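You operate a simulated robot arm through the tools that you are given. There is no shell and no other tool.

The job below is to be done with a simulated two-armed robot. You get a single attempt, and the scene is never put back.

## Task
Put the eyed copper plate on the top of the green cabinet. Put the brown square-grip pad on the top of the teal-drawer bench away on the top of the long grey-door table. Put the copper flanged bush on the top deck of the utility cart away on the top of the test bench. Take the broad green pad and put it on the top of the wrap table. Press the sample key three times. Take the long brass plate on the top of the wrap table and put it away on the top of the low table. Put the blue-band copper ring on the top of the green cabinet. Close the wide flap of the wire carton. The order is free. Set down upright: brown square-grip pad, broad green pad.
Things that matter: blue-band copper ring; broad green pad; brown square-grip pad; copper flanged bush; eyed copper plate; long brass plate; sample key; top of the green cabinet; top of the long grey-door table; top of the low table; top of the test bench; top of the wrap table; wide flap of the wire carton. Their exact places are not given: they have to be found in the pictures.

Only the result counts: the job must be done as asked and must still hold three seconds after the hand-in. Knocking over, shifting, dropping, spilling or breaking anything else fails it.

## Robot
Two 7-joint arms with two-finger grippers on one trunk, on a base that drives. Base frame: it is fixed to the floor where the robot stands at the start and does not move with it; the origin is under the middle of the robot, x ahead of it, y to its left, z up; the surface under the hand at the start is at about z = 784. Readings come in mm, degrees, newtons and seconds.
The left shoulder is at the start at [23, 194, 1084], the right one opposite. With the tool pointing down near the work surface each hand reaches from about 180 to 760 mm from the robot's upright axis, wherever it stands, measured 20 degrees to its own side. Places, roughly: blue-band copper ring (7x4x11 cm) [1400, 4000, 800]; broad green pad (8x6x10 cm) [-1000, 2100, 300]; brown square-grip pad (6x5x8 cm) [800, -400, 800]; copper flanged bush (5x5x4 cm) [-1300, -300, 800]; eyed copper plate (16x6x5 cm) [500, -100, 800]; long brass plate (26x5x5 cm) [1400, 4200, 800]; sample key [500, 4400, 900]; top of the green cabinet [3300, 1700, 700]; top of the long grey-door table [4200, -200, 800]; top of the low table [8300, 4200, 600]; top of the test bench [-1200, 4800, 800]; top of the wrap table [1300, 4200, 800]; wide flap of the wire carton [-1100, 500, 500]. Payload 2.2 kg a hand.
Tool frame (each hand has its own): the origin (TCP) lies between the finger pads and is the grasp point; the fingertips stand 19 mm ahead of it; z points along the fingers, y is the line along which they close. Largest opening 116 mm; the body of the gripper starts 70 mm behind the TCP.
Orientation is that of the tool frame in the base frame, as a unit quaternion [x, y, z, w]. With the fingers straight down and closing along the base's y, the tool's x points along the base's -x, its y along +y and its z along -z.

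## Interface
- The arms move only by the tool servo_tool. It takes "left_plan", "right_plan" or both (then of equal length, played together; a hand with none holds still); each is a list of rows, each a list of 7 numbers: the shift along the tool's x, y, z in mm, then the turn, a rotation vector about the tool's x, y, z in degrees, then the finger opening in mm, from 0 to 116. In form: [[x, y, z, ax, ay, az, jaw], ...]. A call has 1 to 20 rows; each row shifts and turns the commanded pose from where the row before left it, along the tool's axes as they then stand. Rows are played at 5 a second. More than 50 mm and 8.6 degrees between two rows, or a gripper value outside its range, and nothing of the call is played. A pose out of reach is approached as far as the arm can. The call stops where the force on the tool passes 40 N (or 10 N more than at its start, if that is more) or the arm is blocked; 0.2 s more then pass. The fingers move at their own pace and stop on an object; they squeeze with about 40 N. The grip force told is the motor's: it shows also when the fingers shut on nothing. Time passes only in rows, and 0.2 s behind the last, so rows that do not move let the fingers close. It gives the time, the measured TCP pose, the force on the tool (base axes), the opening and the grip force at its end, in the units of the frame above (readings bear some noise), with the torque about the TCP (base axes, N m) and any sound that the robot's microphone picked up.
- Cameras (640 x 400 px; columns grow to the right, rows downward): "scene" is now at [95.4, 52.3, 1283.1]; the picture's right is [0.79, -0.61, -0.01], its down [-0.16, -0.19, -0.97] and it looks along [0.59, 0.77, -0.25] (base axes); focal length 214 px, centre (320, 200). "left" rides on the left gripper at [69, 15, -97] in its tool frame; the picture's right is [-0.21, 0.98, 0.00], its down [-0.76, -0.17, -0.63] and it looks along [-0.62, -0.13, 0.77] (tool axes); focal length 251 px, centre (320, 200). "right" rides on the right gripper at [69, -15, -97] in its tool frame; the picture's right is [0.21, 0.98, 0.00], its down [-0.76, 0.17, -0.63] and it looks along [-0.62, 0.14, 0.77] (tool axes); focal length 251 px, centre (320, 200).
- capture(camera): a new picture of that camera. No time passes.
- lift_body(by): slides the trunk up (or, below 0, down) by that many mm; the arms and the scene camera ride with it, the base frame stays. It gives what a move gives, with no picture.
- steer(legs): drives the robot by 1 to 6 legs, each [ahead, left, turn to the left] in mm, mm and degrees, along the robot's own axes; the way and the turn of a leg run together, so that a leg with both is an arc; at most 1500 mm and 180 degrees a leg. The arms and the cameras ride along, it lands a little off, and it stops where it bumps. It gives what a move gives.
- head_to(pan, tilt): turns the head with the scene camera to pan (to the left, within 80 degrees either way) and tilt (down, from -29 to 69), counted from straight ahead of the robot. It gives what a move gives.
- pixel_to_xyz(camera, pixels): for up to 12 pixels [column, row] of the newest picture of that camera ("zoom" is the newest enlarged one), the place [x, y, z] in the base frame of the surface seen there, good to about 2 mm. No time passes.
- close_up(camera, box): a new picture of the part [left, top, right, bottom] of that camera's present view, enlarged. No time passes.
- finish_job(): hands the job in; it is judged then, once.

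Unless the task says otherwise, let go and move clear before handing in.

The tools are called after "Emit:" as a command line: name --argument value ..., lists and objects as JSON in quotes. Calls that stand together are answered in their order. servo_tool: Moves the arms, as the interface text tells. Its arguments: {"type":"object","properties":{"left_plan":{"type":"array","items":{"type":"array","items":{"type":"number"}}},"right_plan":{"type":"array","items":{"type":"array","items":{"type":"number"}}}},"required":[]} The other tools are called the same way: lift_body (by) slides the trunk up or down; steer (legs) drives the base; head_to (pan, tilt) turns the head that bears the scene camera; capture (camera) takes a picture; pixel_to_xyz (camera, pixels) gives the place of the surface under pixels of a picture; close_up (camera, box) takes an enlarged picture of a part of a camera's view; finish_job () hands the job in.

At the start:

```text
time_s: 0.0
left_eef_pos: [364.9, 360.0, 1116.2]
left_ee_rot: [0.003, 1.0, 0.011, 0.002]
left_wrist_force: [0.6, -1.3, 0.5]
left_moment: [0.1, 0.04, 0.01]
left_grip_width: 116.0
left_grasp_force: 0.1
right_eef_pos: [474.6, -14.6, 1115.7]
right_ee_rot: [0.002, 1.0, 0.01, 0.0]
right_wrist_force: [0.9, -1.9, 0.6]
right_moment: [0.12, 0.02, -0.01]
right_grip_width: 116.1
right_grasp_force: 0.0
trunk travel left (down, up): [-225.0, 265.0]
robot x, y, heading: [3.0, -7.7, -0.2]
head pan, tilt: [51.7, 65.4]
```

scene: 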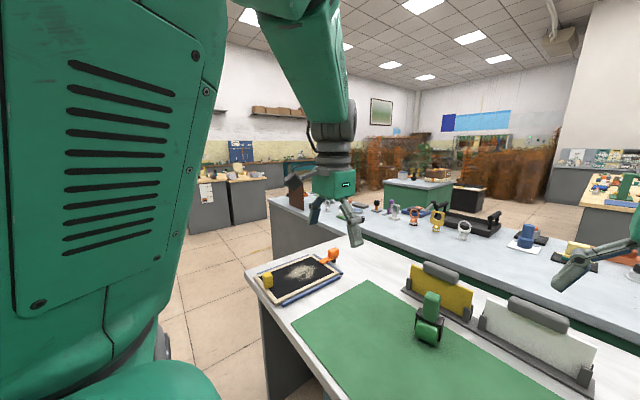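
right: 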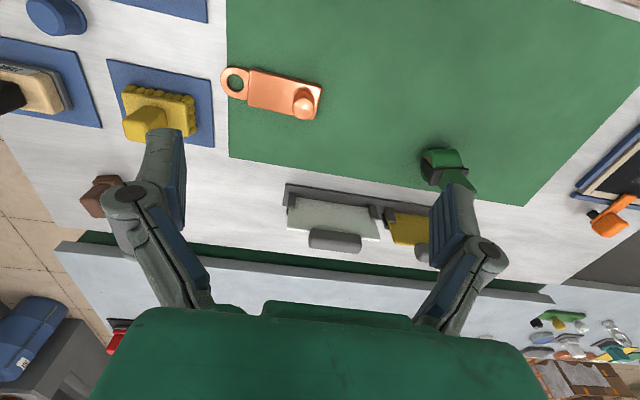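
left: 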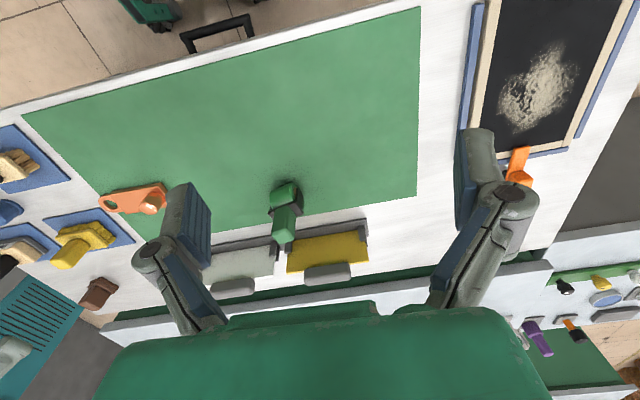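

The right picture shows the eyed copper plate at about (270,90) and a brown pad at (103,195). I'll measure them and look around with the head.

Emit:
pixel_to_xyz --camera "right" --pixels '[[237, 80], [280, 92], [305, 103], [250, 72], [318, 88], [300, 117], [103, 195], [96, 187], [112, 183], [200, 30], [400, 100], [60, 180]]'

Emit:
close_up --camera "right" --box '[200, 40, 360, 140]'

Emit:
head_to --pan -20 --tilt 50

Emit:
capture --camera "scene"

```text
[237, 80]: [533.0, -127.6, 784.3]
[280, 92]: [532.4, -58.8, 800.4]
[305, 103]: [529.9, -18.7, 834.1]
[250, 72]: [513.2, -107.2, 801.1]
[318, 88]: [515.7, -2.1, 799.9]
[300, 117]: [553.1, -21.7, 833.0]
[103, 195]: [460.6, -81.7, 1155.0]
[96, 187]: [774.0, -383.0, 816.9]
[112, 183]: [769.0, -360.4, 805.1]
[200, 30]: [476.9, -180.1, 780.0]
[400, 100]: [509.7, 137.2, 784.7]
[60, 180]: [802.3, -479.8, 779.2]
```

```text
4.00 times, centred on (280, 90) of right
```

zoom: 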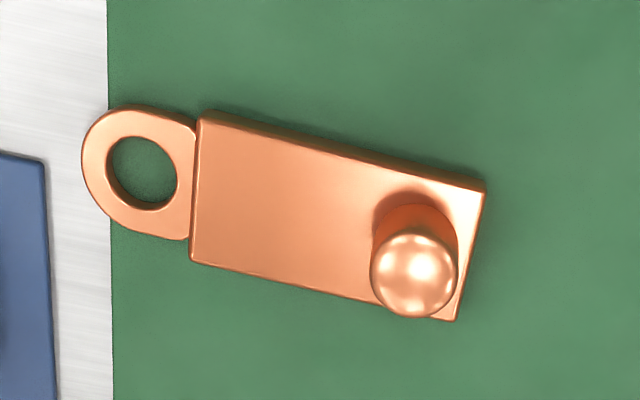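

```text
time_s: 1.4
left_eef_pos: [363.0, 384.0, 1108.9]
left_ee_rot: [0.002, 1.0, 0.002, 0.002]
left_wrist_force: [-0.3, -0.3, 0.1]
left_moment: [-0.03, 0.01, -0.04]
left_grip_width: 115.9
left_grasp_force: 0.0
right_eef_pos: [472.4, 10.2, 1115.4]
right_ee_rot: [0.001, 1.0, 0.0, -0.001]
right_wrist_force: [-0.7, 1.0, -0.1]
right_moment: [-0.04, -0.01, -0.02]
right_grip_width: 116.2
right_grasp_force: 0.0
trunk travel left (down, up): [-225.0, 265.0]
robot x, y, heading: [-1.9, -0.5, 0.1]
head pan, tilt: [-20.0, 50.0]
```

```text
taken
```

scene: 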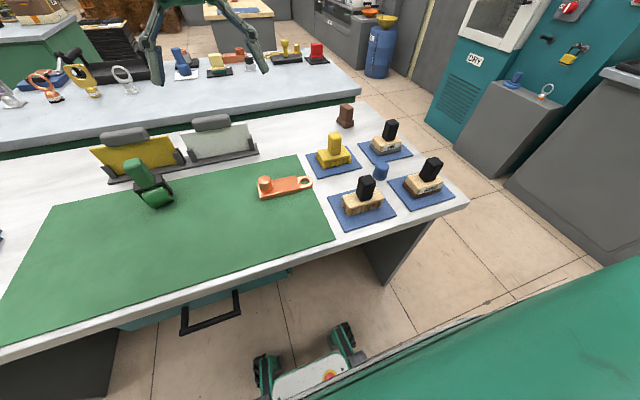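

The scene shows the eyed plate at (285,187) and the brown pad at (345,115) on this bench. I'll measure them and survey the room with several head angles.

Emit:
pixel_to_xyz --camera "scene" --pixels '[[346, 106], [344, 122], [265, 183], [305, 182], [285, 187], [232, 5], [240, 12], [40, 15]]'

Emit:
close_up --camera "scene" --box '[305, 80, 385, 130]'

Emit:
head_to --pan 0 --tilt 10

Emit:
capture --camera "scene"

Emit:
head_to --pan 75 --tilt 15

Emit:
capture --camera "scene"

Emit:
head_to --pan -70 --tilt 20

Emit:
capture --camera "scene"

```text
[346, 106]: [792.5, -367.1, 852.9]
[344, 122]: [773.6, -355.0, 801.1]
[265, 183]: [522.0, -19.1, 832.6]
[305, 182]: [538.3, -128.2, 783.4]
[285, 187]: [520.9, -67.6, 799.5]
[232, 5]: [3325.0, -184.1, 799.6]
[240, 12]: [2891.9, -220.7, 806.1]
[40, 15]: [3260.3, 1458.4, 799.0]
```

```text
8.00 times, centred on (345, 105) of scene
```

zoom: 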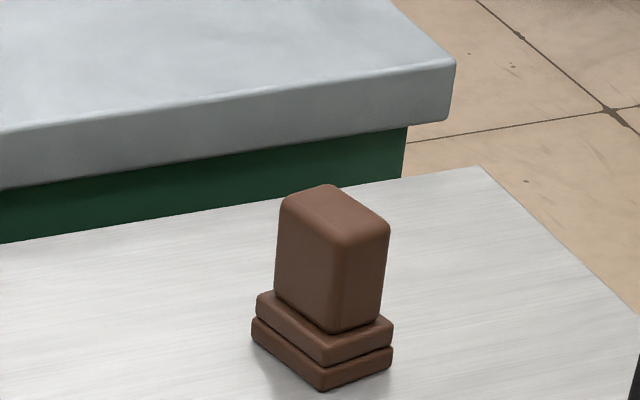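

```text
time_s: 2.5
left_eef_pos: [362.1, 360.8, 1116.1]
left_ee_rot: [0.003, 1.0, 0.01, 0.003]
left_wrist_force: [0.2, -0.7, 0.8]
left_moment: [0.07, 0.02, 0.03]
left_grip_width: 115.9
left_grasp_force: 0.1
right_eef_pos: [471.5, -12.2, 1117.2]
right_ee_rot: [0.003, 1.0, 0.007, 0.001]
right_wrist_force: [0.7, -1.6, -0.2]
right_moment: [0.09, 0.02, 0.03]
right_grip_width: 116.0
right_grasp_force: 0.2
trunk travel left (down, up): [-225.0, 265.0]
robot x, y, heading: [-1.2, -9.6, -0.2]
head pan, tilt: [0.0, 10.0]
```

```text
taken
```

scene: 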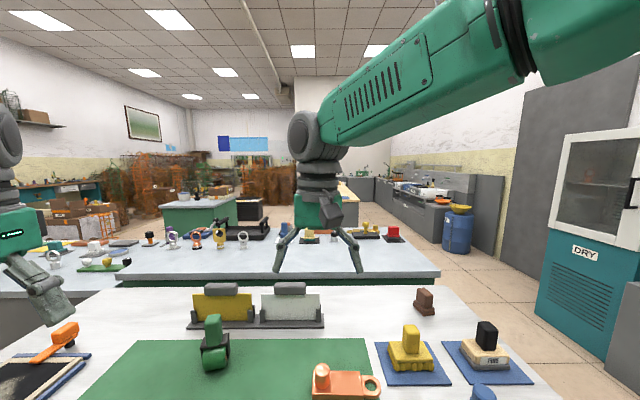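

```text
time_s: 4.0
left_eef_pos: [362.1, 384.2, 1107.2]
left_ee_rot: [0.001, 1.0, 0.0, 0.0]
left_wrist_force: [0.2, 1.7, 0.2]
left_moment: [0.0, 0.02, 0.04]
left_grip_width: 116.3
left_grasp_force: 0.2
right_eef_pos: [472.3, 10.3, 1116.3]
right_ee_rot: [0.001, 1.0, -0.001, 0.001]
right_wrist_force: [-0.1, 0.1, -0.6]
right_moment: [-0.02, 0.0, 0.01]
right_grip_width: 116.1
right_grasp_force: 0.0
trunk travel left (down, up): [-225.0, 265.0]
robot x, y, heading: [-1.4, -2.3, 0.2]
head pan, tilt: [75.0, 15.0]
```

```text
taken
```

scene: 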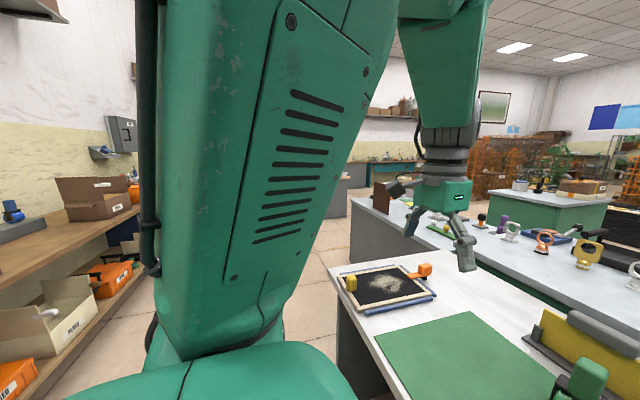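

```text
time_s: 6.3
left_eef_pos: [362.8, 379.2, 1110.9]
left_ee_rot: [0.001, 1.0, 0.002, 0.002]
left_wrist_force: [-0.1, 0.4, 0.4]
left_moment: [-0.04, 0.01, 0.02]
left_grip_width: 116.1
left_grasp_force: 0.1
right_eef_pos: [471.9, 6.8, 1116.1]
right_ee_rot: [0.002, 1.0, 0.0, 0.001]
right_wrist_force: [0.0, 0.1, -0.3]
right_moment: [-0.05, 0.01, 0.0]
right_grip_width: 115.8
right_grasp_force: 0.0
trunk travel left (down, up): [-225.0, 265.0]
robot x, y, heading: [-3.8, -5.9, 0.3]
head pan, tilt: [-70.0, 20.0]
```

```text
taken
```

scene: 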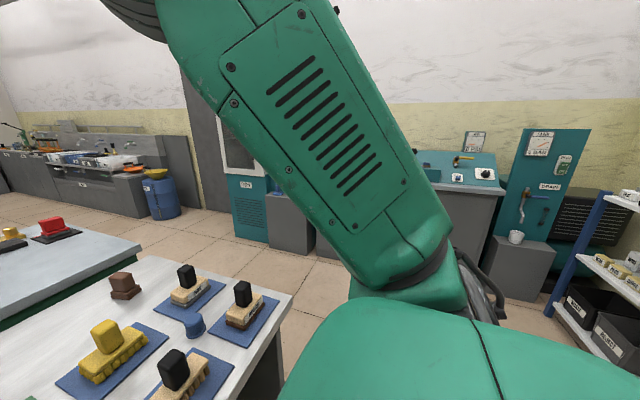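

Survey gives a rough layout. I need floor clearances round this bench, so I'll take a downward look at both sides and measure.

Emit:
head_to --pan -35 --tilt 45

Emit:
capture --camera "scene"

Emit:
pixel_to_xyz --camera "scene" --pixels '[[395, 165], [390, 270], [250, 60], [450, 200], [500, 260], [560, 180], [620, 120], [480, 100], [420, 60], [150, 330], [300, 130], [380, 200]]'

Emit:
capture --camera "right"

```text
time_s: 7.3
left_eef_pos: [363.8, 384.3, 1109.2]
left_ee_rot: [0.002, 1.0, 0.001, 0.001]
left_wrist_force: [1.1, 0.4, 0.1]
left_moment: [-0.06, 0.01, -0.01]
left_grip_width: 116.2
left_grasp_force: 0.0
right_eef_pos: [472.3, 9.7, 1116.3]
right_ee_rot: [0.001, 1.0, -0.001, 0.001]
right_wrist_force: [-0.6, 1.1, 1.0]
right_moment: [-0.1, 0.0, 0.0]
right_grip_width: 116.2
right_grasp_force: 0.1
trunk travel left (down, up): [-225.0, 265.0]
robot x, y, heading: [2.3, -2.6, -0.3]
head pan, tilt: [-35.0, 45.0]
```

```text
taken
```

scene: 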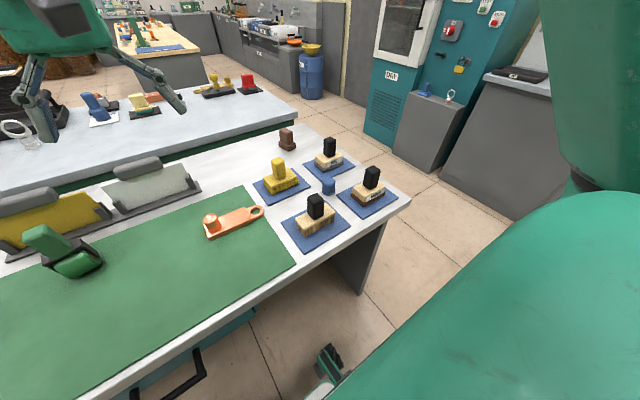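

```text
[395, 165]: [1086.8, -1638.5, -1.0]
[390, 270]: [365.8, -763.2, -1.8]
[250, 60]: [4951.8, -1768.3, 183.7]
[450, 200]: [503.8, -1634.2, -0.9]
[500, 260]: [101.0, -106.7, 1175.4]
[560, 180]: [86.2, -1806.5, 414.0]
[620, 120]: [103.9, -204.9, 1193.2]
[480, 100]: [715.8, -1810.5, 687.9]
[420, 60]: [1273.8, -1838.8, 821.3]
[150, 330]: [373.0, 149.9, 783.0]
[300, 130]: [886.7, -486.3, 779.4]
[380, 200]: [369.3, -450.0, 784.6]
```

```text
taken
```

right: 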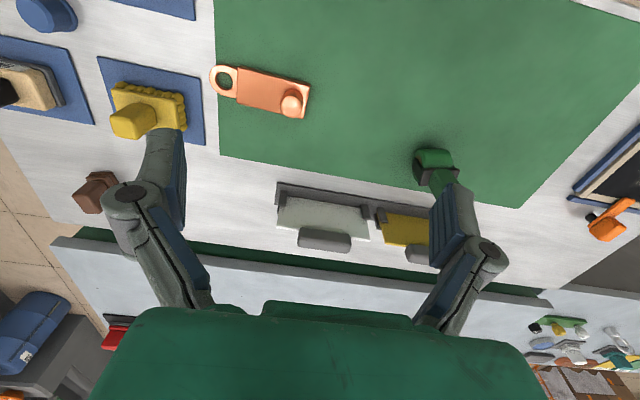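

The bench's near edge is x≈350 and its right end is y≈-500 with a 1.1 m aisle beyond. Now I'll measure the copper plate precisely from an enlarged right picture.

Emit:
close_up --camera "right" --box '[180, 40, 340, 140]'

Emit:
pixel_to_xyz --camera "zoom" --pixels '[[225, 120], [220, 250], [510, 190], [490, 300], [130, 180], [350, 200], [440, 250], [470, 250], [445, 280], [300, 190], [400, 170], [350, 270]]'

```text
4.00 times, centred on (260, 90) of right
```

zoom: 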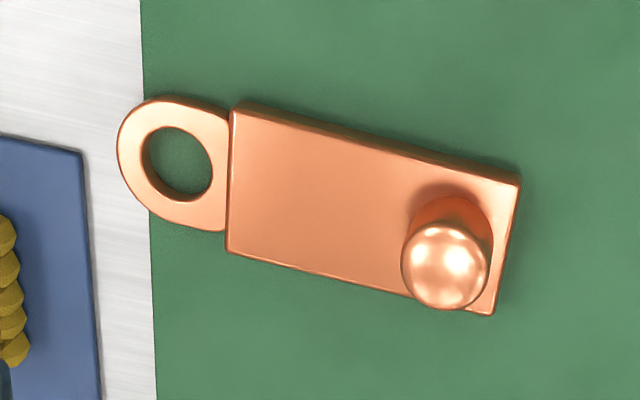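

```text
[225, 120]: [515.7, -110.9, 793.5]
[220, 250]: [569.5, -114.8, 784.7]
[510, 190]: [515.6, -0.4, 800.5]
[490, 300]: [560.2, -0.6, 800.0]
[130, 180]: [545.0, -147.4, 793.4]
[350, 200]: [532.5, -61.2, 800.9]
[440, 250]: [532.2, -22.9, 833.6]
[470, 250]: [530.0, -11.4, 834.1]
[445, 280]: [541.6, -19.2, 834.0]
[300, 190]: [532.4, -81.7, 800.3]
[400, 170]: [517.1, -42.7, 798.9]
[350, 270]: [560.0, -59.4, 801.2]
```

The plate body is centred about (536,-58), 59 mm wide in x, top at z=800. I'll move the right hand above it and turn it 90° so that it closes along x.

Emit:
servo_tool --right_plan '[[-32, -35, 0, 0, 0, 0, 116], [-32, -35, 0, 0, 0, 0, 116], [0, 0, 10, 0, 0, 8.18, 100], [0, 0, 10, 0, 0, 8.18, 100], [0, 0, 10, 0, 0, 8.18, 100], [0, 0, 10, 0, 0, 8.18, 100], [0, 0, 10, 0, 0, 8.18, 100], [0, 0, 10, 0, 0, 8.18, 100], [0, 0, 10, 0, 0, 8.18, 100], [0, 0, 10, 0, 0, 8.18, 100], [0, 0, 10, 0, 0, 8.18, 100], [0, 0, 10, 0, 0, 8.18, 100], [0, 0, 10, 0, 0, 8.18, 100], [0, 0, 0, 0, 0, 0, 100]]'

Emit:
capture --camera "right"

```text
time_s: 9.6
left_eef_pos: [360.5, 374.7, 1112.9]
left_ee_rot: [0.002, 1.0, 0.005, 0.003]
left_wrist_force: [0.5, 0.1, 0.3]
left_moment: [0.0, -0.03, -0.01]
left_grip_width: 116.2
left_grasp_force: 0.0
right_eef_pos: [548.0, -104.9, 1051.9]
right_ee_rot: [0.604, 0.794, 0.05, -0.037]
right_wrist_force: [-0.7, 1.2, -0.5]
right_moment: [0.02, -0.02, -0.02]
right_grip_width: 100.1
right_grasp_force: 0.1
trunk travel left (down, up): [-225.0, 265.0]
robot x, y, heading: [2.3, -5.0, 0.1]
head pan, tilt: [-35.0, 45.0]
stopped in row 11 (right hand): the arm was blocked; the commanded pose is now the measured one
```

```text
taken
```

right: 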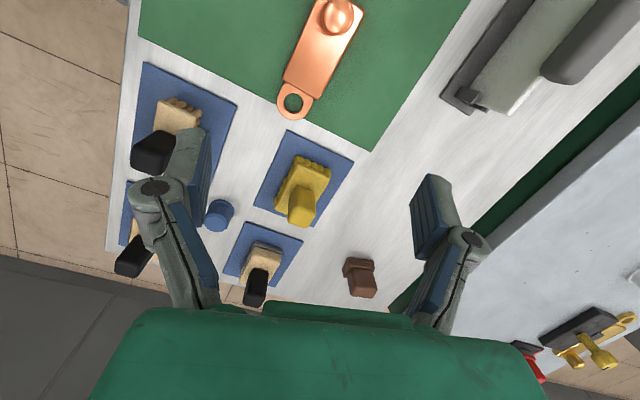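

The joint ran out at about 75° this way. I'll turn the hand back the other way to −90°.

Emit:
servo_tool --right_plan '[[0, 0, 0, 0, 0, -8.2, 100], [0, 0, 0, 0, 0, -8.2, 100], [0, 0, 0, 0, 0, -8.2, 100], [0, 0, 0, 0, 0, -8.2, 100], [0, 0, 0, 0, 0, -8.2, 100], [0, 0, 0, 0, 0, -8.2, 100], [0, 0, 0, 0, 0, -8.2, 100], [0, 0, 0, 0, 0, -8.2, 100], [0, 0, 0, 0, 0, -8.2, 100], [0, 0, 0, 0, 0, -8.2, 100], [0, 0, 0, 0, 0, -8.2, 100], [0, 0, 0, 0, 0, -8.2, 100], [0, 0, 0, 0, 0, -8.2, 100], [0, 0, 0, 0, 0, -8.2, 100], [0, 0, 0, 0, 0, -8.2, 100], [0, 0, 0, 0, 0, -8.2, 100], [0, 0, 0, 0, 0, -8.2, 100], [0, 0, 0, 0, 0, -8.2, 100], [0, 0, 0, 0, 0, -8.2, 100], [0, 0, 0, 0, 0, -8.2, 100]]'

Emit:
capture --camera "right"

```text
time_s: 13.8
left_eef_pos: [360.4, 374.5, 1111.8]
left_ee_rot: [0.003, 1.0, 0.004, 0.004]
left_wrist_force: [0.6, 0.4, -0.2]
left_moment: [0.01, 0.01, 0.02]
left_grip_width: 116.0
left_grasp_force: 0.0
right_eef_pos: [548.1, -102.1, 1050.6]
right_ee_rot: [-0.704, 0.707, 0.042, 0.042]
right_wrist_force: [-0.2, 0.0, -0.1]
right_moment: [-0.01, 0.01, 0.03]
right_grip_width: 100.1
right_grasp_force: 0.0
trunk travel left (down, up): [-225.0, 265.0]
robot x, y, heading: [0.3, -3.0, -0.2]
head pan, tilt: [-35.0, 45.0]
```

```text
taken
```

right: 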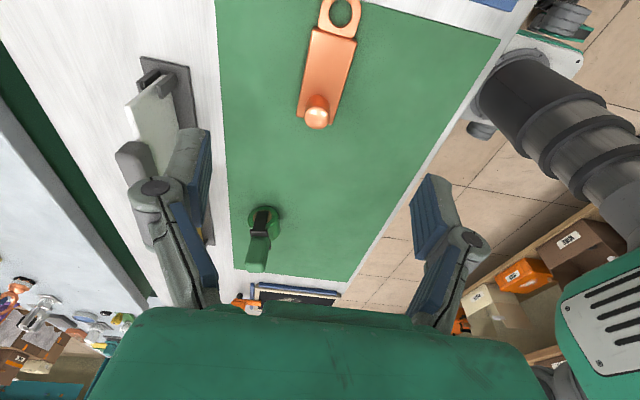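

The hand now stands at −90° with a 6.8° tilt to correct. I'll level it, move over (536,-62), and come down partway.

Emit:
servo_tool --right_plan '[[0, 0, 0, 0, 6.8, 0, 100], [-20, 6, 0, 0, 0, 0, 100], [-20, 6, 20, 0, 0, 0, 100], [0, 0, 50, 0, 0, 0, 100], [0, 0, 50, 0, 0, 0, 100], [0, 0, 40, 0, 0, 0, 100], [0, 0, 0, 0, 0, 0, 100], [0, 0, 0, 0, 0, 0, 100]]'

Emit:
capture --camera "right"

```text
time_s: 15.6
left_eef_pos: [360.9, 375.6, 1112.2]
left_ee_rot: [0.003, 1.0, 0.004, 0.002]
left_wrist_force: [-0.3, -0.2, -0.5]
left_moment: [-0.02, -0.01, -0.01]
left_grip_width: 115.8
left_grasp_force: 0.2
right_eef_pos: [536.1, -62.0, 891.8]
right_ee_rot: [-0.705, 0.709, -0.001, -0.001]
right_wrist_force: [-0.1, -0.1, 0.6]
right_moment: [-0.03, 0.01, 0.03]
right_grip_width: 99.6
right_grasp_force: 0.0
trunk travel left (down, up): [-225.0, 265.0]
robot x, y, heading: [1.5, -5.7, -0.1]
head pan, tilt: [-35.0, 45.0]
```

```text
taken
```

right: 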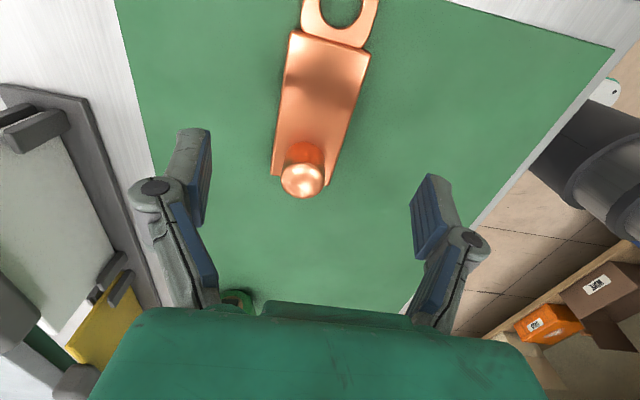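

The pose is as wanted; I'll verify the plate's edges in this closer picture before going down.

Emit:
pixel_to_xyz --camera "right" --pixels '[[296, 80], [352, 80], [285, 130], [345, 130], [320, 110], [302, 182], [330, 50]]'

```text
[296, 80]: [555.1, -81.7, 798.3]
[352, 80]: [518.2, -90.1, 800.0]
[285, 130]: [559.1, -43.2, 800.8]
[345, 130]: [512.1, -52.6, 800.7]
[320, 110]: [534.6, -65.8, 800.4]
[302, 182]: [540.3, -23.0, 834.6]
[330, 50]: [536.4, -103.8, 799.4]
```

Centre confirmed at x≈536. I'll descend to z≈807 and close.

Emit:
servo_tool --right_plan '[[0, 0, 35, 0, 0, 0, 100], [0, 0, 30, 0, 0, 0, 100], [0, 0, 15, 0, 0, 0, 100], [0, 0, 5, 0, 0, 0, 100], [0, 0, 0, 0, 0, 0, 40], [0, 0, 0, 0, 0, 0, 40], [0, 0, 0, 0, 0, 0, 40], [0, 0, 0, 0, 0, 0, 40]]'

Emit:
capture --camera "right"

```text
time_s: 17.4
left_eef_pos: [360.1, 375.9, 1113.9]
left_ee_rot: [0.003, 1.0, 0.004, 0.003]
left_wrist_force: [0.7, -0.1, -0.5]
left_moment: [0.02, -0.04, 0.03]
left_grip_width: 115.9
left_grasp_force: 0.0
right_eef_pos: [535.4, -61.3, 806.0]
right_ee_rot: [-0.704, 0.71, 0.0, -0.001]
right_wrist_force: [1.1, -2.0, -0.7]
right_moment: [-0.12, -0.06, 0.01]
right_grip_width: 55.0
right_grasp_force: 40.1
trunk travel left (down, up): [-225.0, 265.0]
robot x, y, heading: [-1.5, -7.6, -0.1]
head pan, tilt: [-35.0, 45.0]
```

```text
taken
```

right: 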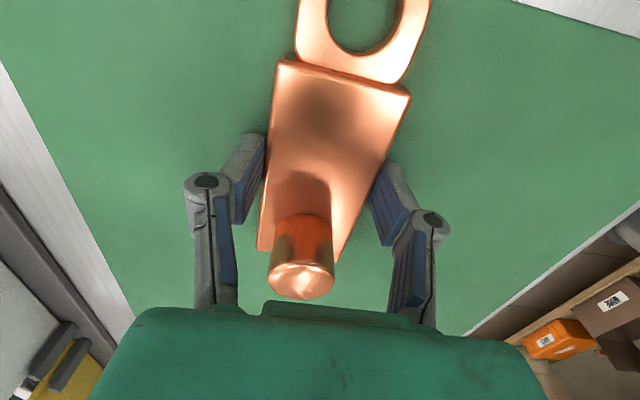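

Grip holds at 55 mm with 40 N. Lifting the plate.

Emit:
servo_tool --right_plan '[[0, 0, -15, 0, 0, 0, 40], [0, 0, -30, 0, 0, 0, 40], [0, 0, -40, 0, 0, 0, 40], [0, 0, -40, 0, 0, 0, 40], [0, 0, -40, 0, 0, 0, 40], [0, 0, -40, 0, 0, 0, 40], [0, 0, -40, 0, 0, 0, 40], [0, 0, 0, 0, 0, 0, 40]]'

Emit:
capture --camera "right"

```text
time_s: 19.2
left_eef_pos: [360.6, 375.4, 1110.9]
left_ee_rot: [0.003, 1.0, 0.004, 0.003]
left_wrist_force: [-0.2, 0.1, -0.1]
left_moment: [-0.01, -0.02, -0.02]
left_grip_width: 116.0
left_grasp_force: 0.1
right_eef_pos: [536.3, -61.4, 1049.5]
right_ee_rot: [-0.705, 0.709, 0.001, -0.001]
right_wrist_force: [0.1, 0.0, 0.0]
right_moment: [-0.02, 0.01, 0.01]
right_grip_width: 39.9
right_grasp_force: 0.1
trunk travel left (down, up): [-225.0, 265.0]
robot x, y, heading: [2.1, -8.0, 0.1]
head pan, tilt: [-35.0, 45.0]
```

```text
taken
```

right: 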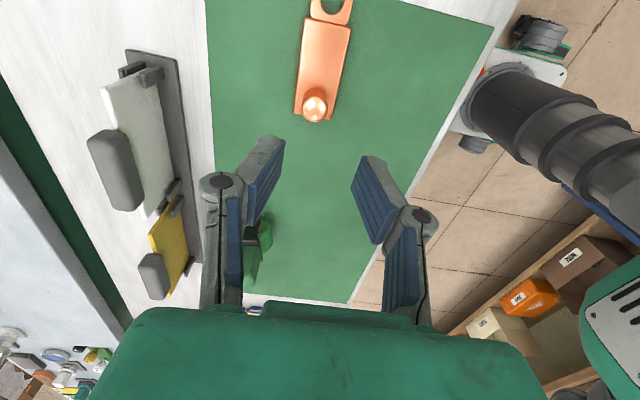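

The plate slipped out: jaw now at 39.9 with no load and the plate still on the bench. I'll turn the hand back so that it closes along y, and take it by the knob instead.

Emit:
servo_tool --right_plan '[[0, 0, 0, 0, 0, 8.18, 100], [0, 0, 0, 0, 0, 8.18, 100], [0, 0, 0, 0, 0, 8.18, 100], [0, 0, 0, 0, 0, 8.18, 100], [0, 0, 0, 0, 0, 8.18, 100], [0, 0, 0, 0, 0, 8.18, 100], [0, 0, 0, 0, 0, 8.18, 100], [0, 0, 0, 0, 0, 8.18, 100], [0, 0, 0, 0, 0, 8.18, 100], [0, 0, 0, 0, 0, 8.18, 100], [0, 0, 0, 0, 0, 8.18, 100], [0, 0, 40, 0, 0, 0, 100], [0, 0, 40, 0, 0, 0, 80], [0, 0, 0, 0, 0, 0, 80]]'

Emit:
capture --camera "right"

Emit:
close_up --camera "right" --box '[220, 0, 420, 125]'

```text
time_s: 22.2
left_eef_pos: [360.6, 376.1, 1112.7]
left_ee_rot: [0.003, 1.0, 0.004, 0.003]
left_wrist_force: [0.0, 0.3, 0.4]
left_moment: [-0.01, 0.02, -0.02]
left_grip_width: 116.2
left_grasp_force: 0.1
right_eef_pos: [537.7, -62.8, 974.4]
right_ee_rot: [0.006, 1.0, 0.003, 0.001]
right_wrist_force: [-0.2, 0.0, -1.3]
right_moment: [0.05, 0.01, -0.02]
right_grip_width: 80.2
right_grasp_force: 0.0
trunk travel left (down, up): [-225.0, 265.0]
robot x, y, heading: [-0.2, -8.6, 0.2]
head pan, tilt: [-35.0, 45.0]
```

```text
taken
```

right: 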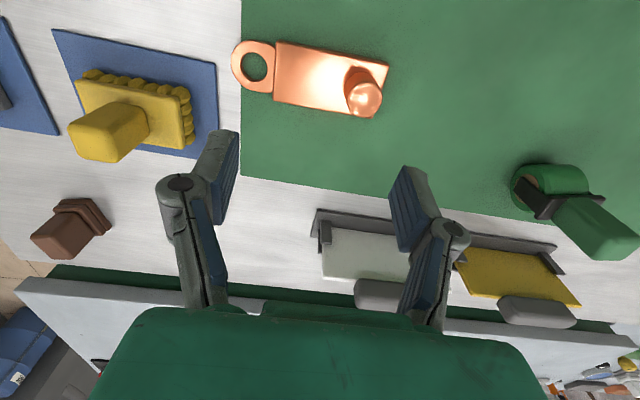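

```text
3.20 times, centred on (320, 62) of right
```

zoom: 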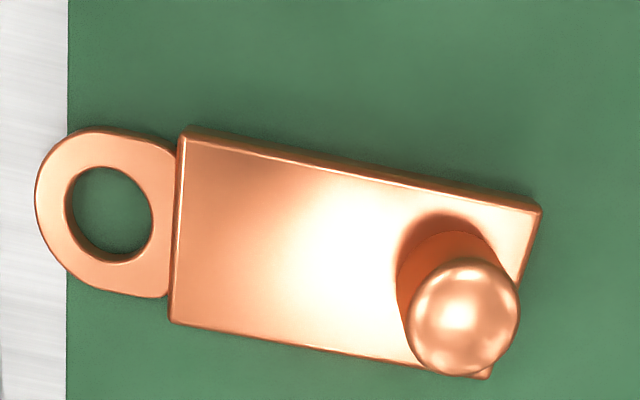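

Emit:
pixel_to_xyz --camera "zoom" --pixels '[[465, 315], [415, 315], [512, 315], [465, 265], [465, 365], [405, 280], [495, 250], [180, 140], [172, 318], [535, 210], [488, 372], [350, 260]]'

```text
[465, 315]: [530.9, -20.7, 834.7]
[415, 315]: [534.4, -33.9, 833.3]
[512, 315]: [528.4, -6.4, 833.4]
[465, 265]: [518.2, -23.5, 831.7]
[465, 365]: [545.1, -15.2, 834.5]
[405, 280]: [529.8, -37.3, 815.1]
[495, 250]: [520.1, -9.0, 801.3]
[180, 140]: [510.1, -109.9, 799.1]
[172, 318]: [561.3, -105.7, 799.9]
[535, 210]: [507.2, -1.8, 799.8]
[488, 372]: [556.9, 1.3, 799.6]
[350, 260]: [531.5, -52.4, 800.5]
```

Plate corners show it lies nearly along y, knob centre (532,-21), 32 mm across, z 800–834. I'll lower over the knob and close on it.

Emit:
servo_tool --right_plan '[[6, 21, 0, 0, 0, 0, 80], [0, 21, 20, 0, 0, 0, 80], [0, 0, 50, 0, 0, 0, 80], [0, 0, 40, 0, 0, 0, 80], [0, 0, 30, 0, 0, 0, 80], [0, 0, 11, 0, 0, 0, 80], [0, 0, 0, 0, 0, 0, 80]]'

Emit:
capture --camera "right"

```text
time_s: 23.8
left_eef_pos: [359.0, 376.1, 1112.1]
left_ee_rot: [0.003, 1.0, 0.004, 0.003]
left_wrist_force: [0.5, -0.1, -1.1]
left_moment: [0.03, 0.02, 0.0]
left_grip_width: 115.9
left_grasp_force: 0.1
right_eef_pos: [535.5, -27.3, 823.3]
right_ee_rot: [0.015, 1.0, 0.009, 0.0]
right_wrist_force: [-1.1, -0.3, 0.5]
right_moment: [0.0, 0.0, -0.01]
right_grip_width: 80.0
right_grasp_force: 0.0
trunk travel left (down, up): [-225.0, 265.0]
robot x, y, heading: [-0.4, -6.9, -0.2]
head pan, tilt: [-35.0, 45.0]
```

```text
taken
```

right: 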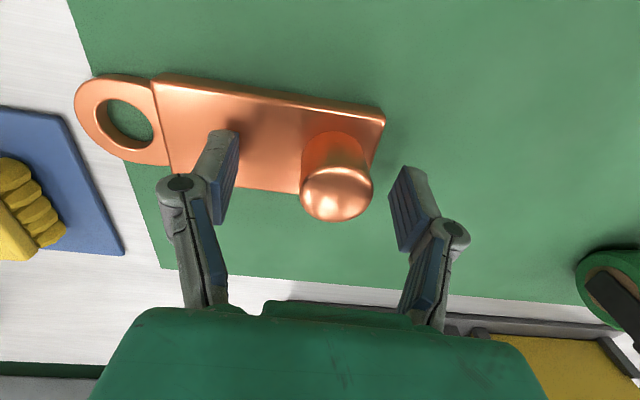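

The reading is a little off target (y −27 vs −21) and may be settling; I'll wait a few rows and re-read.

Emit:
servo_tool --right_plan '[[0, 0, 0, 0, 0, 0, 80], [0, 0, 0, 0, 0, 0, 80], [0, 0, 0, 0, 0, 0, 80], [0, 0, 0, 0, 0, 0, 80]]'

```text
time_s: 24.8
left_eef_pos: [360.6, 375.8, 1112.3]
left_ee_rot: [0.002, 1.0, 0.004, 0.003]
left_wrist_force: [-0.6, -0.1, 0.1]
left_moment: [-0.02, -0.01, 0.0]
left_grip_width: 116.2
left_grasp_force: 0.1
right_eef_pos: [536.6, -28.1, 820.8]
right_ee_rot: [0.015, 1.0, 0.007, -0.003]
right_wrist_force: [-0.3, -0.2, 0.2]
right_moment: [-0.01, 0.0, -0.03]
right_grip_width: 80.2
right_grasp_force: 0.1
trunk travel left (down, up): [-225.0, 265.0]
robot x, y, heading: [-2.5, -5.2, 0.2]
head pan, tilt: [-35.0, 45.0]
```

Emit:
servo_tool --right_plan '[[4, 7, 0, 0, 0, 0, 80], [0, 0, 0, 0, 0, 0, 80], [0, 0, 0, 0, 0, 0, 80], [0, 0, 0, 0, 0, 0, 10], [0, 0, 0, 0, 0, 0, 10], [0, 0, 0, 0, 0, 0, 10], [0, 0, 0, 0, 0, 0, 10], [0, 0, 0, 0, 0, 0, 10]]'

Emit:
capture --camera "right"

```text
time_s: 26.6
left_eef_pos: [359.8, 375.2, 1112.8]
left_ee_rot: [0.003, 1.0, 0.004, 0.004]
left_wrist_force: [0.3, 0.5, -0.1]
left_moment: [-0.06, -0.01, 0.01]
left_grip_width: 115.9
left_grasp_force: 0.1
right_eef_pos: [531.6, -19.7, 822.3]
right_ee_rot: [0.015, 1.0, 0.008, -0.003]
right_wrist_force: [0.0, 0.0, 0.7]
right_moment: [0.11, 0.03, 0.0]
right_grip_width: 33.9
right_grasp_force: 40.1
trunk travel left (down, up): [-225.0, 265.0]
robot x, y, heading: [0.2, -6.8, -0.0]
head pan, tilt: [-35.0, 45.0]
```

```text
taken
```

right: 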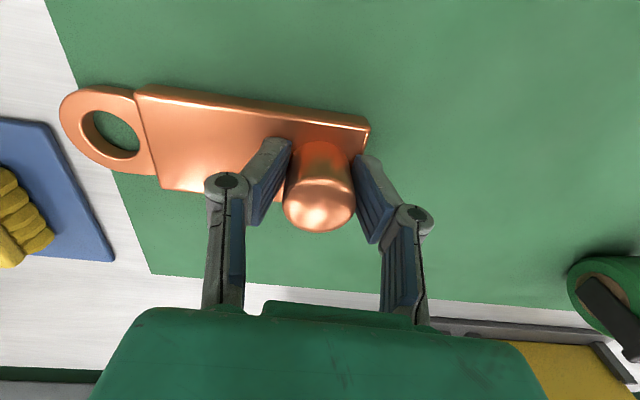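

The knob is held at 33.9 mm. I'll lift slowly and watch the opening.

Emit:
servo_tool --right_plan '[[0, 0, -4, 0, 0, 0, 10], [0, 0, -8, 0, 0, 0, 10], [0, 0, -12, 0, 0, 0, 10], [0, 0, -16, 0, 0, 0, 10], [0, 0, -20, 0, 0, 0, 10], [0, 0, 0, 0, 0, 0, 10]]'

Emit:
capture --camera "right"

```text
time_s: 28.0
left_eef_pos: [360.1, 376.6, 1111.5]
left_ee_rot: [0.003, 1.0, 0.004, 0.003]
left_wrist_force: [-0.5, 0.7, -0.5]
left_moment: [-0.01, 0.0, 0.0]
left_grip_width: 116.0
left_grasp_force: 0.1
right_eef_pos: [524.6, -24.7, 862.9]
right_ee_rot: [0.018, 1.0, 0.006, -0.022]
right_wrist_force: [-0.5, -0.6, -2.6]
right_moment: [0.1, 0.0, -0.01]
right_grip_width: 34.0
right_grasp_force: 39.9
trunk travel left (down, up): [-225.0, 265.0]
robot x, y, heading: [-3.4, -7.9, -0.0]
head pan, tilt: [-35.0, 45.0]
```

```text
taken
```

right: 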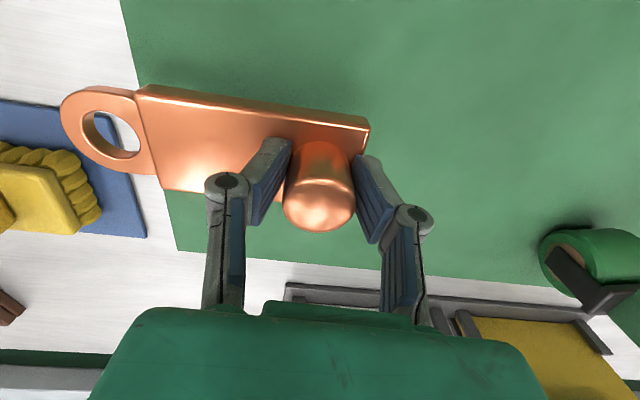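

The plate is in the hand. I'll raise it further and re-read the pose.

Emit:
servo_tool --right_plan '[[0, 0, -20, 0, 0, 0, 10], [0, 0, -25, 0, 0, 0, 10], [0, 0, -25, 0, 0, 0, 10], [0, 0, -25, 0, 0, 0, 10], [0, 0, -20, 0, 0, 0, 10], [0, 0, 0, 0, 0, 0, 10], [0, 0, 0, 0, 0, 0, 10], [0, 0, 0, 0, 0, 0, 10]]'

Emit:
capture --camera "right"

Emit:
capture --camera "scene"

```text
time_s: 29.8
left_eef_pos: [361.1, 375.9, 1111.5]
left_ee_rot: [0.003, 1.0, 0.003, 0.004]
left_wrist_force: [0.5, -0.5, -1.0]
left_moment: [0.01, 0.0, 0.01]
left_grip_width: 116.1
left_grasp_force: 0.1
right_eef_pos: [534.2, -22.0, 999.7]
right_ee_rot: [0.016, 1.0, 0.012, -0.003]
right_wrist_force: [-0.3, 0.6, -2.9]
right_moment: [0.09, 0.0, -0.01]
right_grip_width: 34.1
right_grasp_force: 40.1
trunk travel left (down, up): [-225.0, 265.0]
robot x, y, heading: [2.9, -7.6, -0.0]
head pan, tilt: [-35.0, 45.0]
```

```text
taken
```

right: 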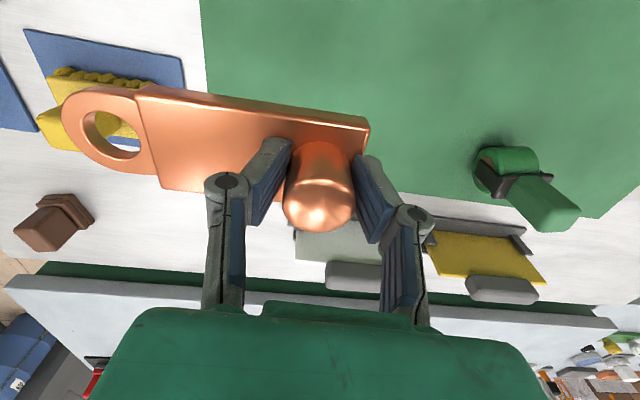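

```text
taken
```

scene: 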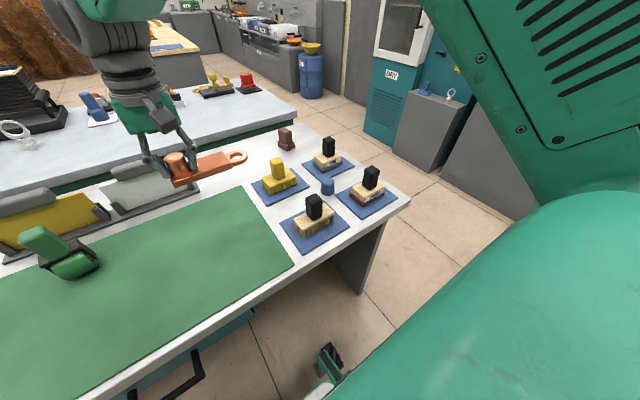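

The plate is held level. Next is the brown pad: I'll drive to the right end of the bench and face it from the aisle (heading 90°), so that the left hand can take it.

Emit:
steer --legs '[[-80, 0, 0], [0, -900, 0], [1000, 0, 0], [0, 0, 90]]'

Emit:
head_to --pan 15 --tilt 50

Emit:
capture --camera "scene"

Emit:
capture --camera "left"

```text
time_s: 43.8
left_eef_pos: [551.3, -537.4, 1113.4]
left_ee_rot: [-0.699, 0.715, 0.006, -0.001]
left_wrist_force: [-0.7, -0.6, -1.0]
left_moment: [0.01, 0.0, 0.02]
left_grip_width: 115.9
left_grasp_force: 0.1
right_eef_pos: [952.0, -371.6, 1002.8]
right_ee_rot: [-0.691, 0.723, 0.009, -0.01]
right_wrist_force: [-0.8, -0.3, -2.2]
right_moment: [-0.02, 0.09, 0.01]
right_grip_width: 34.1
right_grasp_force: 40.4
trunk travel left (down, up): [-225.0, 265.0]
robot x, y, heading: [924.2, -902.6, 89.2]
head pan, tilt: [-35.0, 45.0]
```

```text
time_s: 45.0
left_eef_pos: [551.9, -540.6, 1113.5]
left_ee_rot: [-0.699, 0.715, 0.006, 0.001]
left_wrist_force: [0.0, 0.2, -0.6]
left_moment: [-0.02, -0.01, 0.0]
left_grip_width: 115.7
left_grasp_force: 0.1
right_eef_pos: [952.0, -373.1, 1004.7]
right_ee_rot: [-0.69, 0.724, 0.011, -0.011]
right_wrist_force: [0.2, -0.6, -2.2]
right_moment: [-0.04, 0.08, -0.01]
right_grip_width: 34.2
right_grasp_force: 39.8
trunk travel left (down, up): [-225.0, 265.0]
robot x, y, heading: [926.5, -905.7, 89.1]
head pan, tilt: [15.0, 50.0]
```

```text
taken
```

scene: 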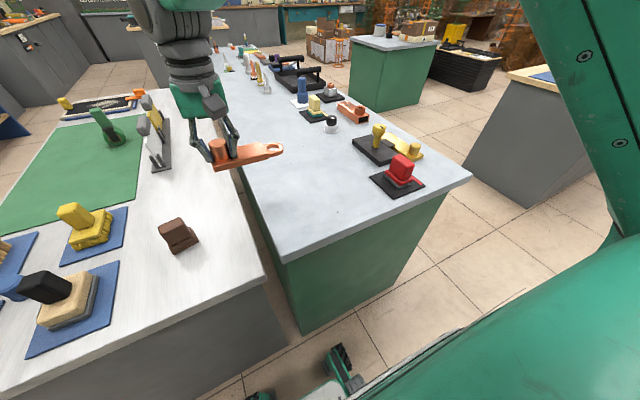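

```text
taken
```

left: 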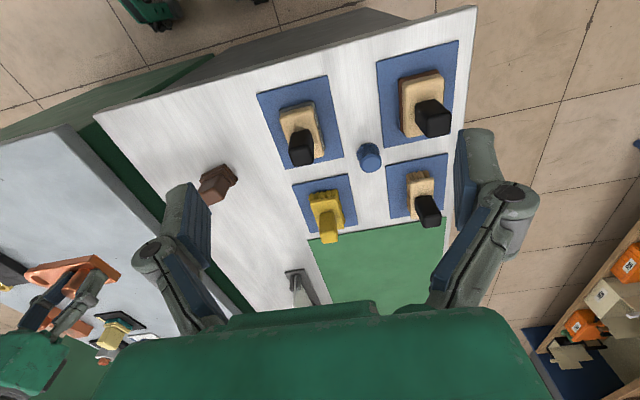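

The brown pad is at (178,235) in the scene and (217,185) in the left picture. I'll enlarge and measure its grip.

Emit:
close_up --camera "scene" --box '[138, 205, 218, 255]'

Emit:
pixel_to_xyz --camera "zoom" --pixels '[[260, 160], [180, 190], [330, 130], [230, 130], [300, 190], [290, 240], [220, 240], [400, 240], [300, 320], [450, 270], [370, 180], [250, 220]]'

```text
8.00 times, centred on (178, 230) of scene
```

zoom: 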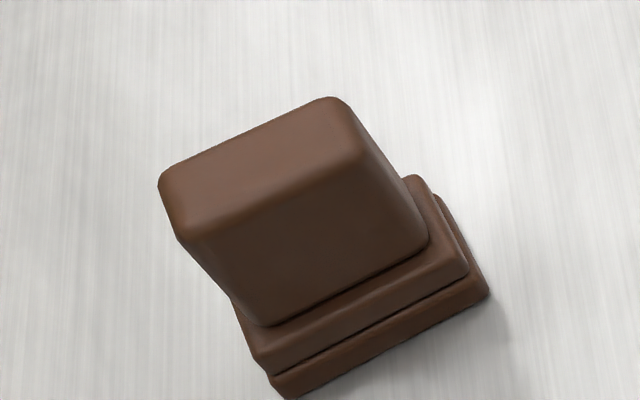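

```text
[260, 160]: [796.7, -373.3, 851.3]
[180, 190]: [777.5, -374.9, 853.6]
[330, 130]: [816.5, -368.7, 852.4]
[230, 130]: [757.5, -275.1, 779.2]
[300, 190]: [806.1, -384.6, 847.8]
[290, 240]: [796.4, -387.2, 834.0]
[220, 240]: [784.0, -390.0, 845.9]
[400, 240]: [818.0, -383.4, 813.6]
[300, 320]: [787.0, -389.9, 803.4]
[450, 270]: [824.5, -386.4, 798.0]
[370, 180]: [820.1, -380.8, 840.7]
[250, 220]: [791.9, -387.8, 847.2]
```

Emit:
close_up --camera "left" --box '[177, 155, 257, 205]'

Emit:
pixel_to_xyz --camera "zoom" --pixels '[[200, 200], [260, 250], [300, 180], [350, 300], [260, 330], [330, 130], [420, 130], [450, 170], [400, 220], [300, 250], [500, 150], [380, 170]]'

```text
8.00 times, centred on (217, 180) of left
```

zoom: 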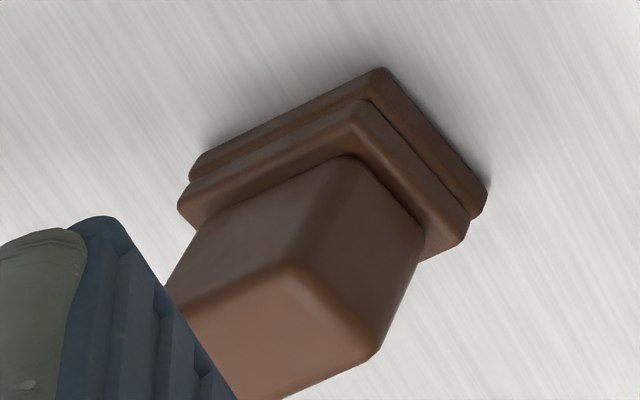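

```text
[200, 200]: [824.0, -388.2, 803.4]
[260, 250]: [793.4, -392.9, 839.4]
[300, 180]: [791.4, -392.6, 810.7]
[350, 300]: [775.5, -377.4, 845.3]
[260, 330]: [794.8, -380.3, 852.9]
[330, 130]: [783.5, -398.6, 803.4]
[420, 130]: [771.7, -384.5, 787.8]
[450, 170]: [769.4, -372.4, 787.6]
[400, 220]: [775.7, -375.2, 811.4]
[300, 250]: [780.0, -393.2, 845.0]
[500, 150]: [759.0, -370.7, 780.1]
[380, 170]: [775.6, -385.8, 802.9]
```

The pad's grip spans x 775–820, centred about (797,-374), top z 853. I'll shift the right hand aside and bring the left hand above the pad.

Emit:
servo_tool --left_plan '[[0, 0, 0, 0, 0, 0, 90], [-24.4, -34.5, 15, 0, 0, 0, 90], [-24.4, -34.5, 15, 0, 0, 0, 90], [-24.4, -34.5, 20, 0, 0, 0, 90], [-24.4, -34.5, 20, 0, 0, 0, 90], [-24.4, -34.5, 25, 0, 0, 0, 90], [-24.4, -34.5, 25, 0, 0, 0, 90], [-24.4, -34.5, 25, 0, 0, 0, 90], [0, 0, 0, 0, 0, 0, 90], [0, 0, 0, 0, 0, 0, 90]]' --right_plan '[[0, -25, -10, 0, 0, 0, 10], [0, -25, -10, 0, 0, 0, 10], [0, -25, -10, 0, 0, 0, 10], [0, -25, -10, 0, 0, 0, 10], [0, -25, -10, 0, 0, 0, 10], [0, 0, 0, 0, 0, 0, 10], [0, 0, 0, 0, 0, 0, 10], [0, 0, 0, 0, 0, 0, 10], [0, 0, 0, 0, 0, 0, 10], [0, 0, 0, 0, 0, 0, 10]]'

Emit:
capture --camera "left"

Emit:
capture --camera "scene"

```text
time_s: 47.2
left_eef_pos: [797.1, -374.3, 966.5]
left_ee_rot: [-0.7, 0.715, 0.007, 0.0]
left_wrist_force: [0.1, 0.5, -0.7]
left_moment: [-0.04, 0.0, 0.02]
left_grip_width: 90.1
left_grasp_force: 0.0
right_eef_pos: [1078.5, -379.6, 1050.0]
right_ee_rot: [-0.691, 0.723, 0.011, -0.01]
right_wrist_force: [-0.4, -0.2, -2.3]
right_moment: [-0.04, 0.03, 0.03]
right_grip_width: 34.1
right_grasp_force: 40.2
trunk travel left (down, up): [-225.0, 265.0]
robot x, y, heading: [926.0, -902.7, 88.8]
head pan, tilt: [15.0, 50.0]
```

```text
taken
```

left: 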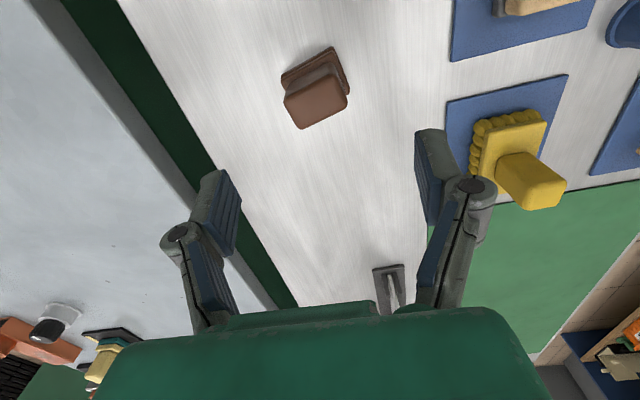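

```text
taken
```

scene: 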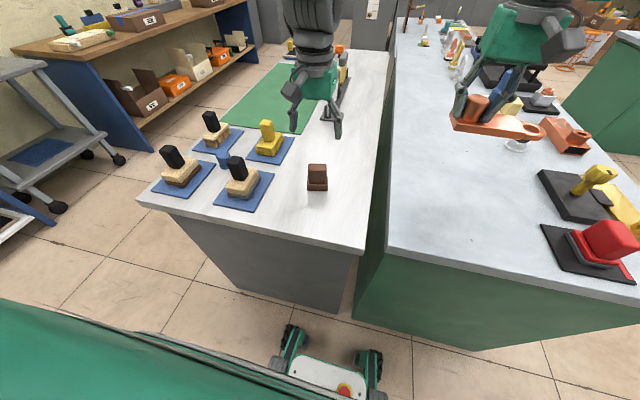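

Hand stands over the pad; I'll enlarge the left view to fix the grip's yaw.

Emit:
close_up --camera "left" --box '[256, 30, 384, 110]'

Emit:
close_up --camera "left" --box '[240, 30, 400, 130]'

Emit:
pixel_to_xyz --camera "zoom" --pixels '[[190, 260], [400, 190], [420, 270], [250, 380], [300, 300], [200, 200], [380, 90], [430, 200], [170, 190], [300, 260], [410, 230], [240, 350]]'

```text
5.00 times, centred on (320, 70) of left
```

zoom: 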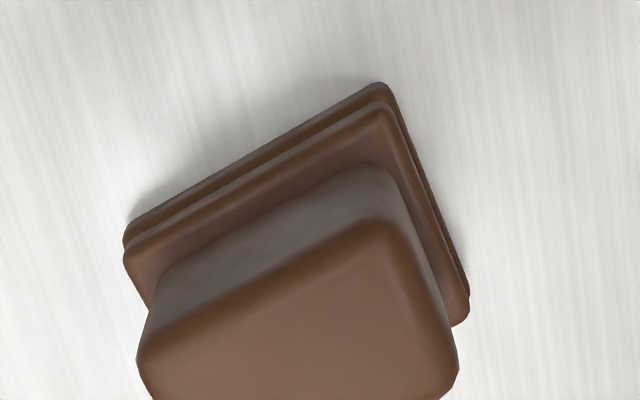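

```text
4.00 times, centred on (320, 80) of left
```

zoom: 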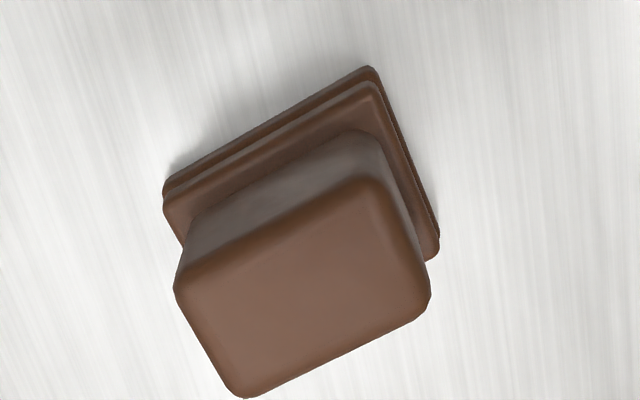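

```text
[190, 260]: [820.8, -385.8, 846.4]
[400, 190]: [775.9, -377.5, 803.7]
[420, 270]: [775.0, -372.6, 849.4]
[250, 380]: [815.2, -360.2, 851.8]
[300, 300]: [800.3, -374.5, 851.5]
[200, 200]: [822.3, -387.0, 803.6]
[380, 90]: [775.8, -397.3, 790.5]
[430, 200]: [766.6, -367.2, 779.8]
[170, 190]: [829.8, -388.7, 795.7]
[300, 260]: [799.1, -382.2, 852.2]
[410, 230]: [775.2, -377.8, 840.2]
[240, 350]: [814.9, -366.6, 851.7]
```

The pad is yawed about 10.7°, grip centre (798,-375). I'll turn 12° about the tool axis, descend to z≈832 and close.

Emit:
servo_tool --left_plan '[[0, -1, 0, 0, 0, -6, 90], [0, 0, 0, 0, 0, -6, 90], [0, 0, 40, 0, 0, 0, 90], [0, 0, 40, 0, 0, 0, 90], [0, 0, 30, 0, 0, 0, 90], [0, 0, 15, 0, 0, 0, 90], [0, 0, 9, 0, 0, 0, 90], [0, 0, 0, 0, 0, 0, 90], [0, 0, 0, 0, 0, 0, 90]]'

Emit:
capture --camera "left"

```text
time_s: 49.2
left_eef_pos: [796.4, -372.4, 833.0]
left_ee_rot: [0.77, -0.638, -0.006, -0.001]
left_wrist_force: [-0.5, 0.2, -0.1]
left_moment: [-0.01, 0.0, -0.02]
left_grip_width: 89.9
left_grasp_force: 0.0
right_eef_pos: [1079.7, -379.7, 1051.3]
right_ee_rot: [-0.691, 0.723, 0.011, -0.009]
right_wrist_force: [0.7, -0.6, -2.1]
right_moment: [0.0, 0.14, -0.04]
right_grip_width: 34.0
right_grasp_force: 40.3
trunk travel left (down, up): [-225.0, 265.0]
robot x, y, heading: [924.3, -906.8, 89.0]
head pan, tilt: [15.0, 50.0]
```

```text
taken
```

left: 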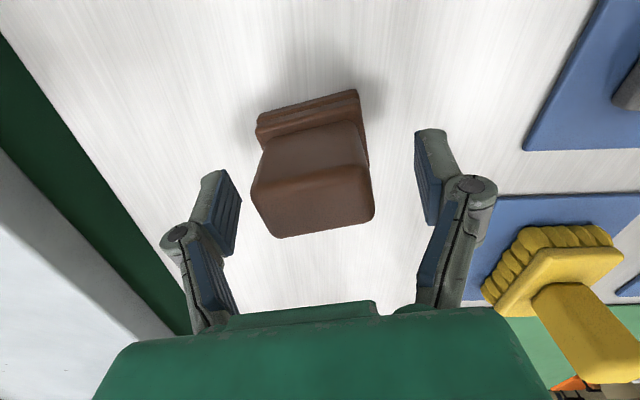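

Aligned. Closing and then lifting slowly.

Emit:
servo_tool --left_plan '[[0, 0, 0, 0, 0, 0, 20], [0, 0, 0, 0, 0, 0, 20], [0, 0, 0, 0, 0, 0, 20], [0, 0, 0, 0, 0, 0, 20], [0, 0, -5, 0, 0, 0, 20], [0, 0, -15, 0, 0, 0, 20], [0, 0, -20, 0, 0, 0, 20], [0, 0, -30, 0, 0, 0, 20], [0, 0, -30, 0, 0, 0, 20], [0, 0, 0, 0, 0, 0, 20], [0, 0, 0, 0, 0, 0, 20]]'

Emit:
capture --camera "left"

```text
time_s: 51.6
left_eef_pos: [798.8, -372.5, 932.2]
left_ee_rot: [0.77, -0.638, -0.006, -0.001]
left_wrist_force: [-0.4, 0.3, -1.7]
left_moment: [0.02, 0.01, -0.01]
left_grip_width: 49.5
left_grasp_force: 40.0
right_eef_pos: [1080.3, -380.9, 1051.2]
right_ee_rot: [-0.691, 0.723, 0.011, -0.009]
right_wrist_force: [-0.4, -0.4, -2.4]
right_moment: [-0.03, 0.07, 0.02]
right_grip_width: 34.2
right_grasp_force: 40.1
trunk travel left (down, up): [-225.0, 265.0]
robot x, y, heading: [927.7, -905.9, 88.9]
head pan, tilt: [15.0, 50.0]
```

```text
taken
```

left: 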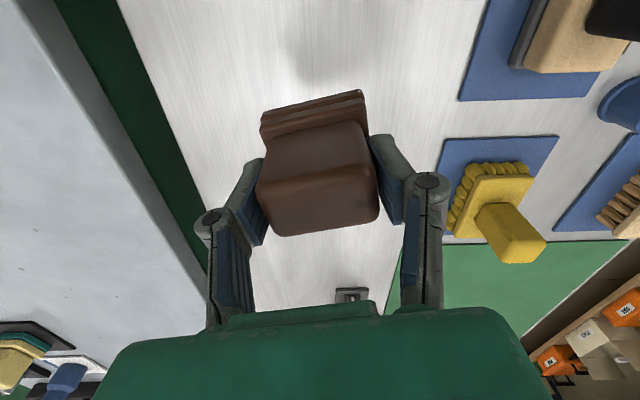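

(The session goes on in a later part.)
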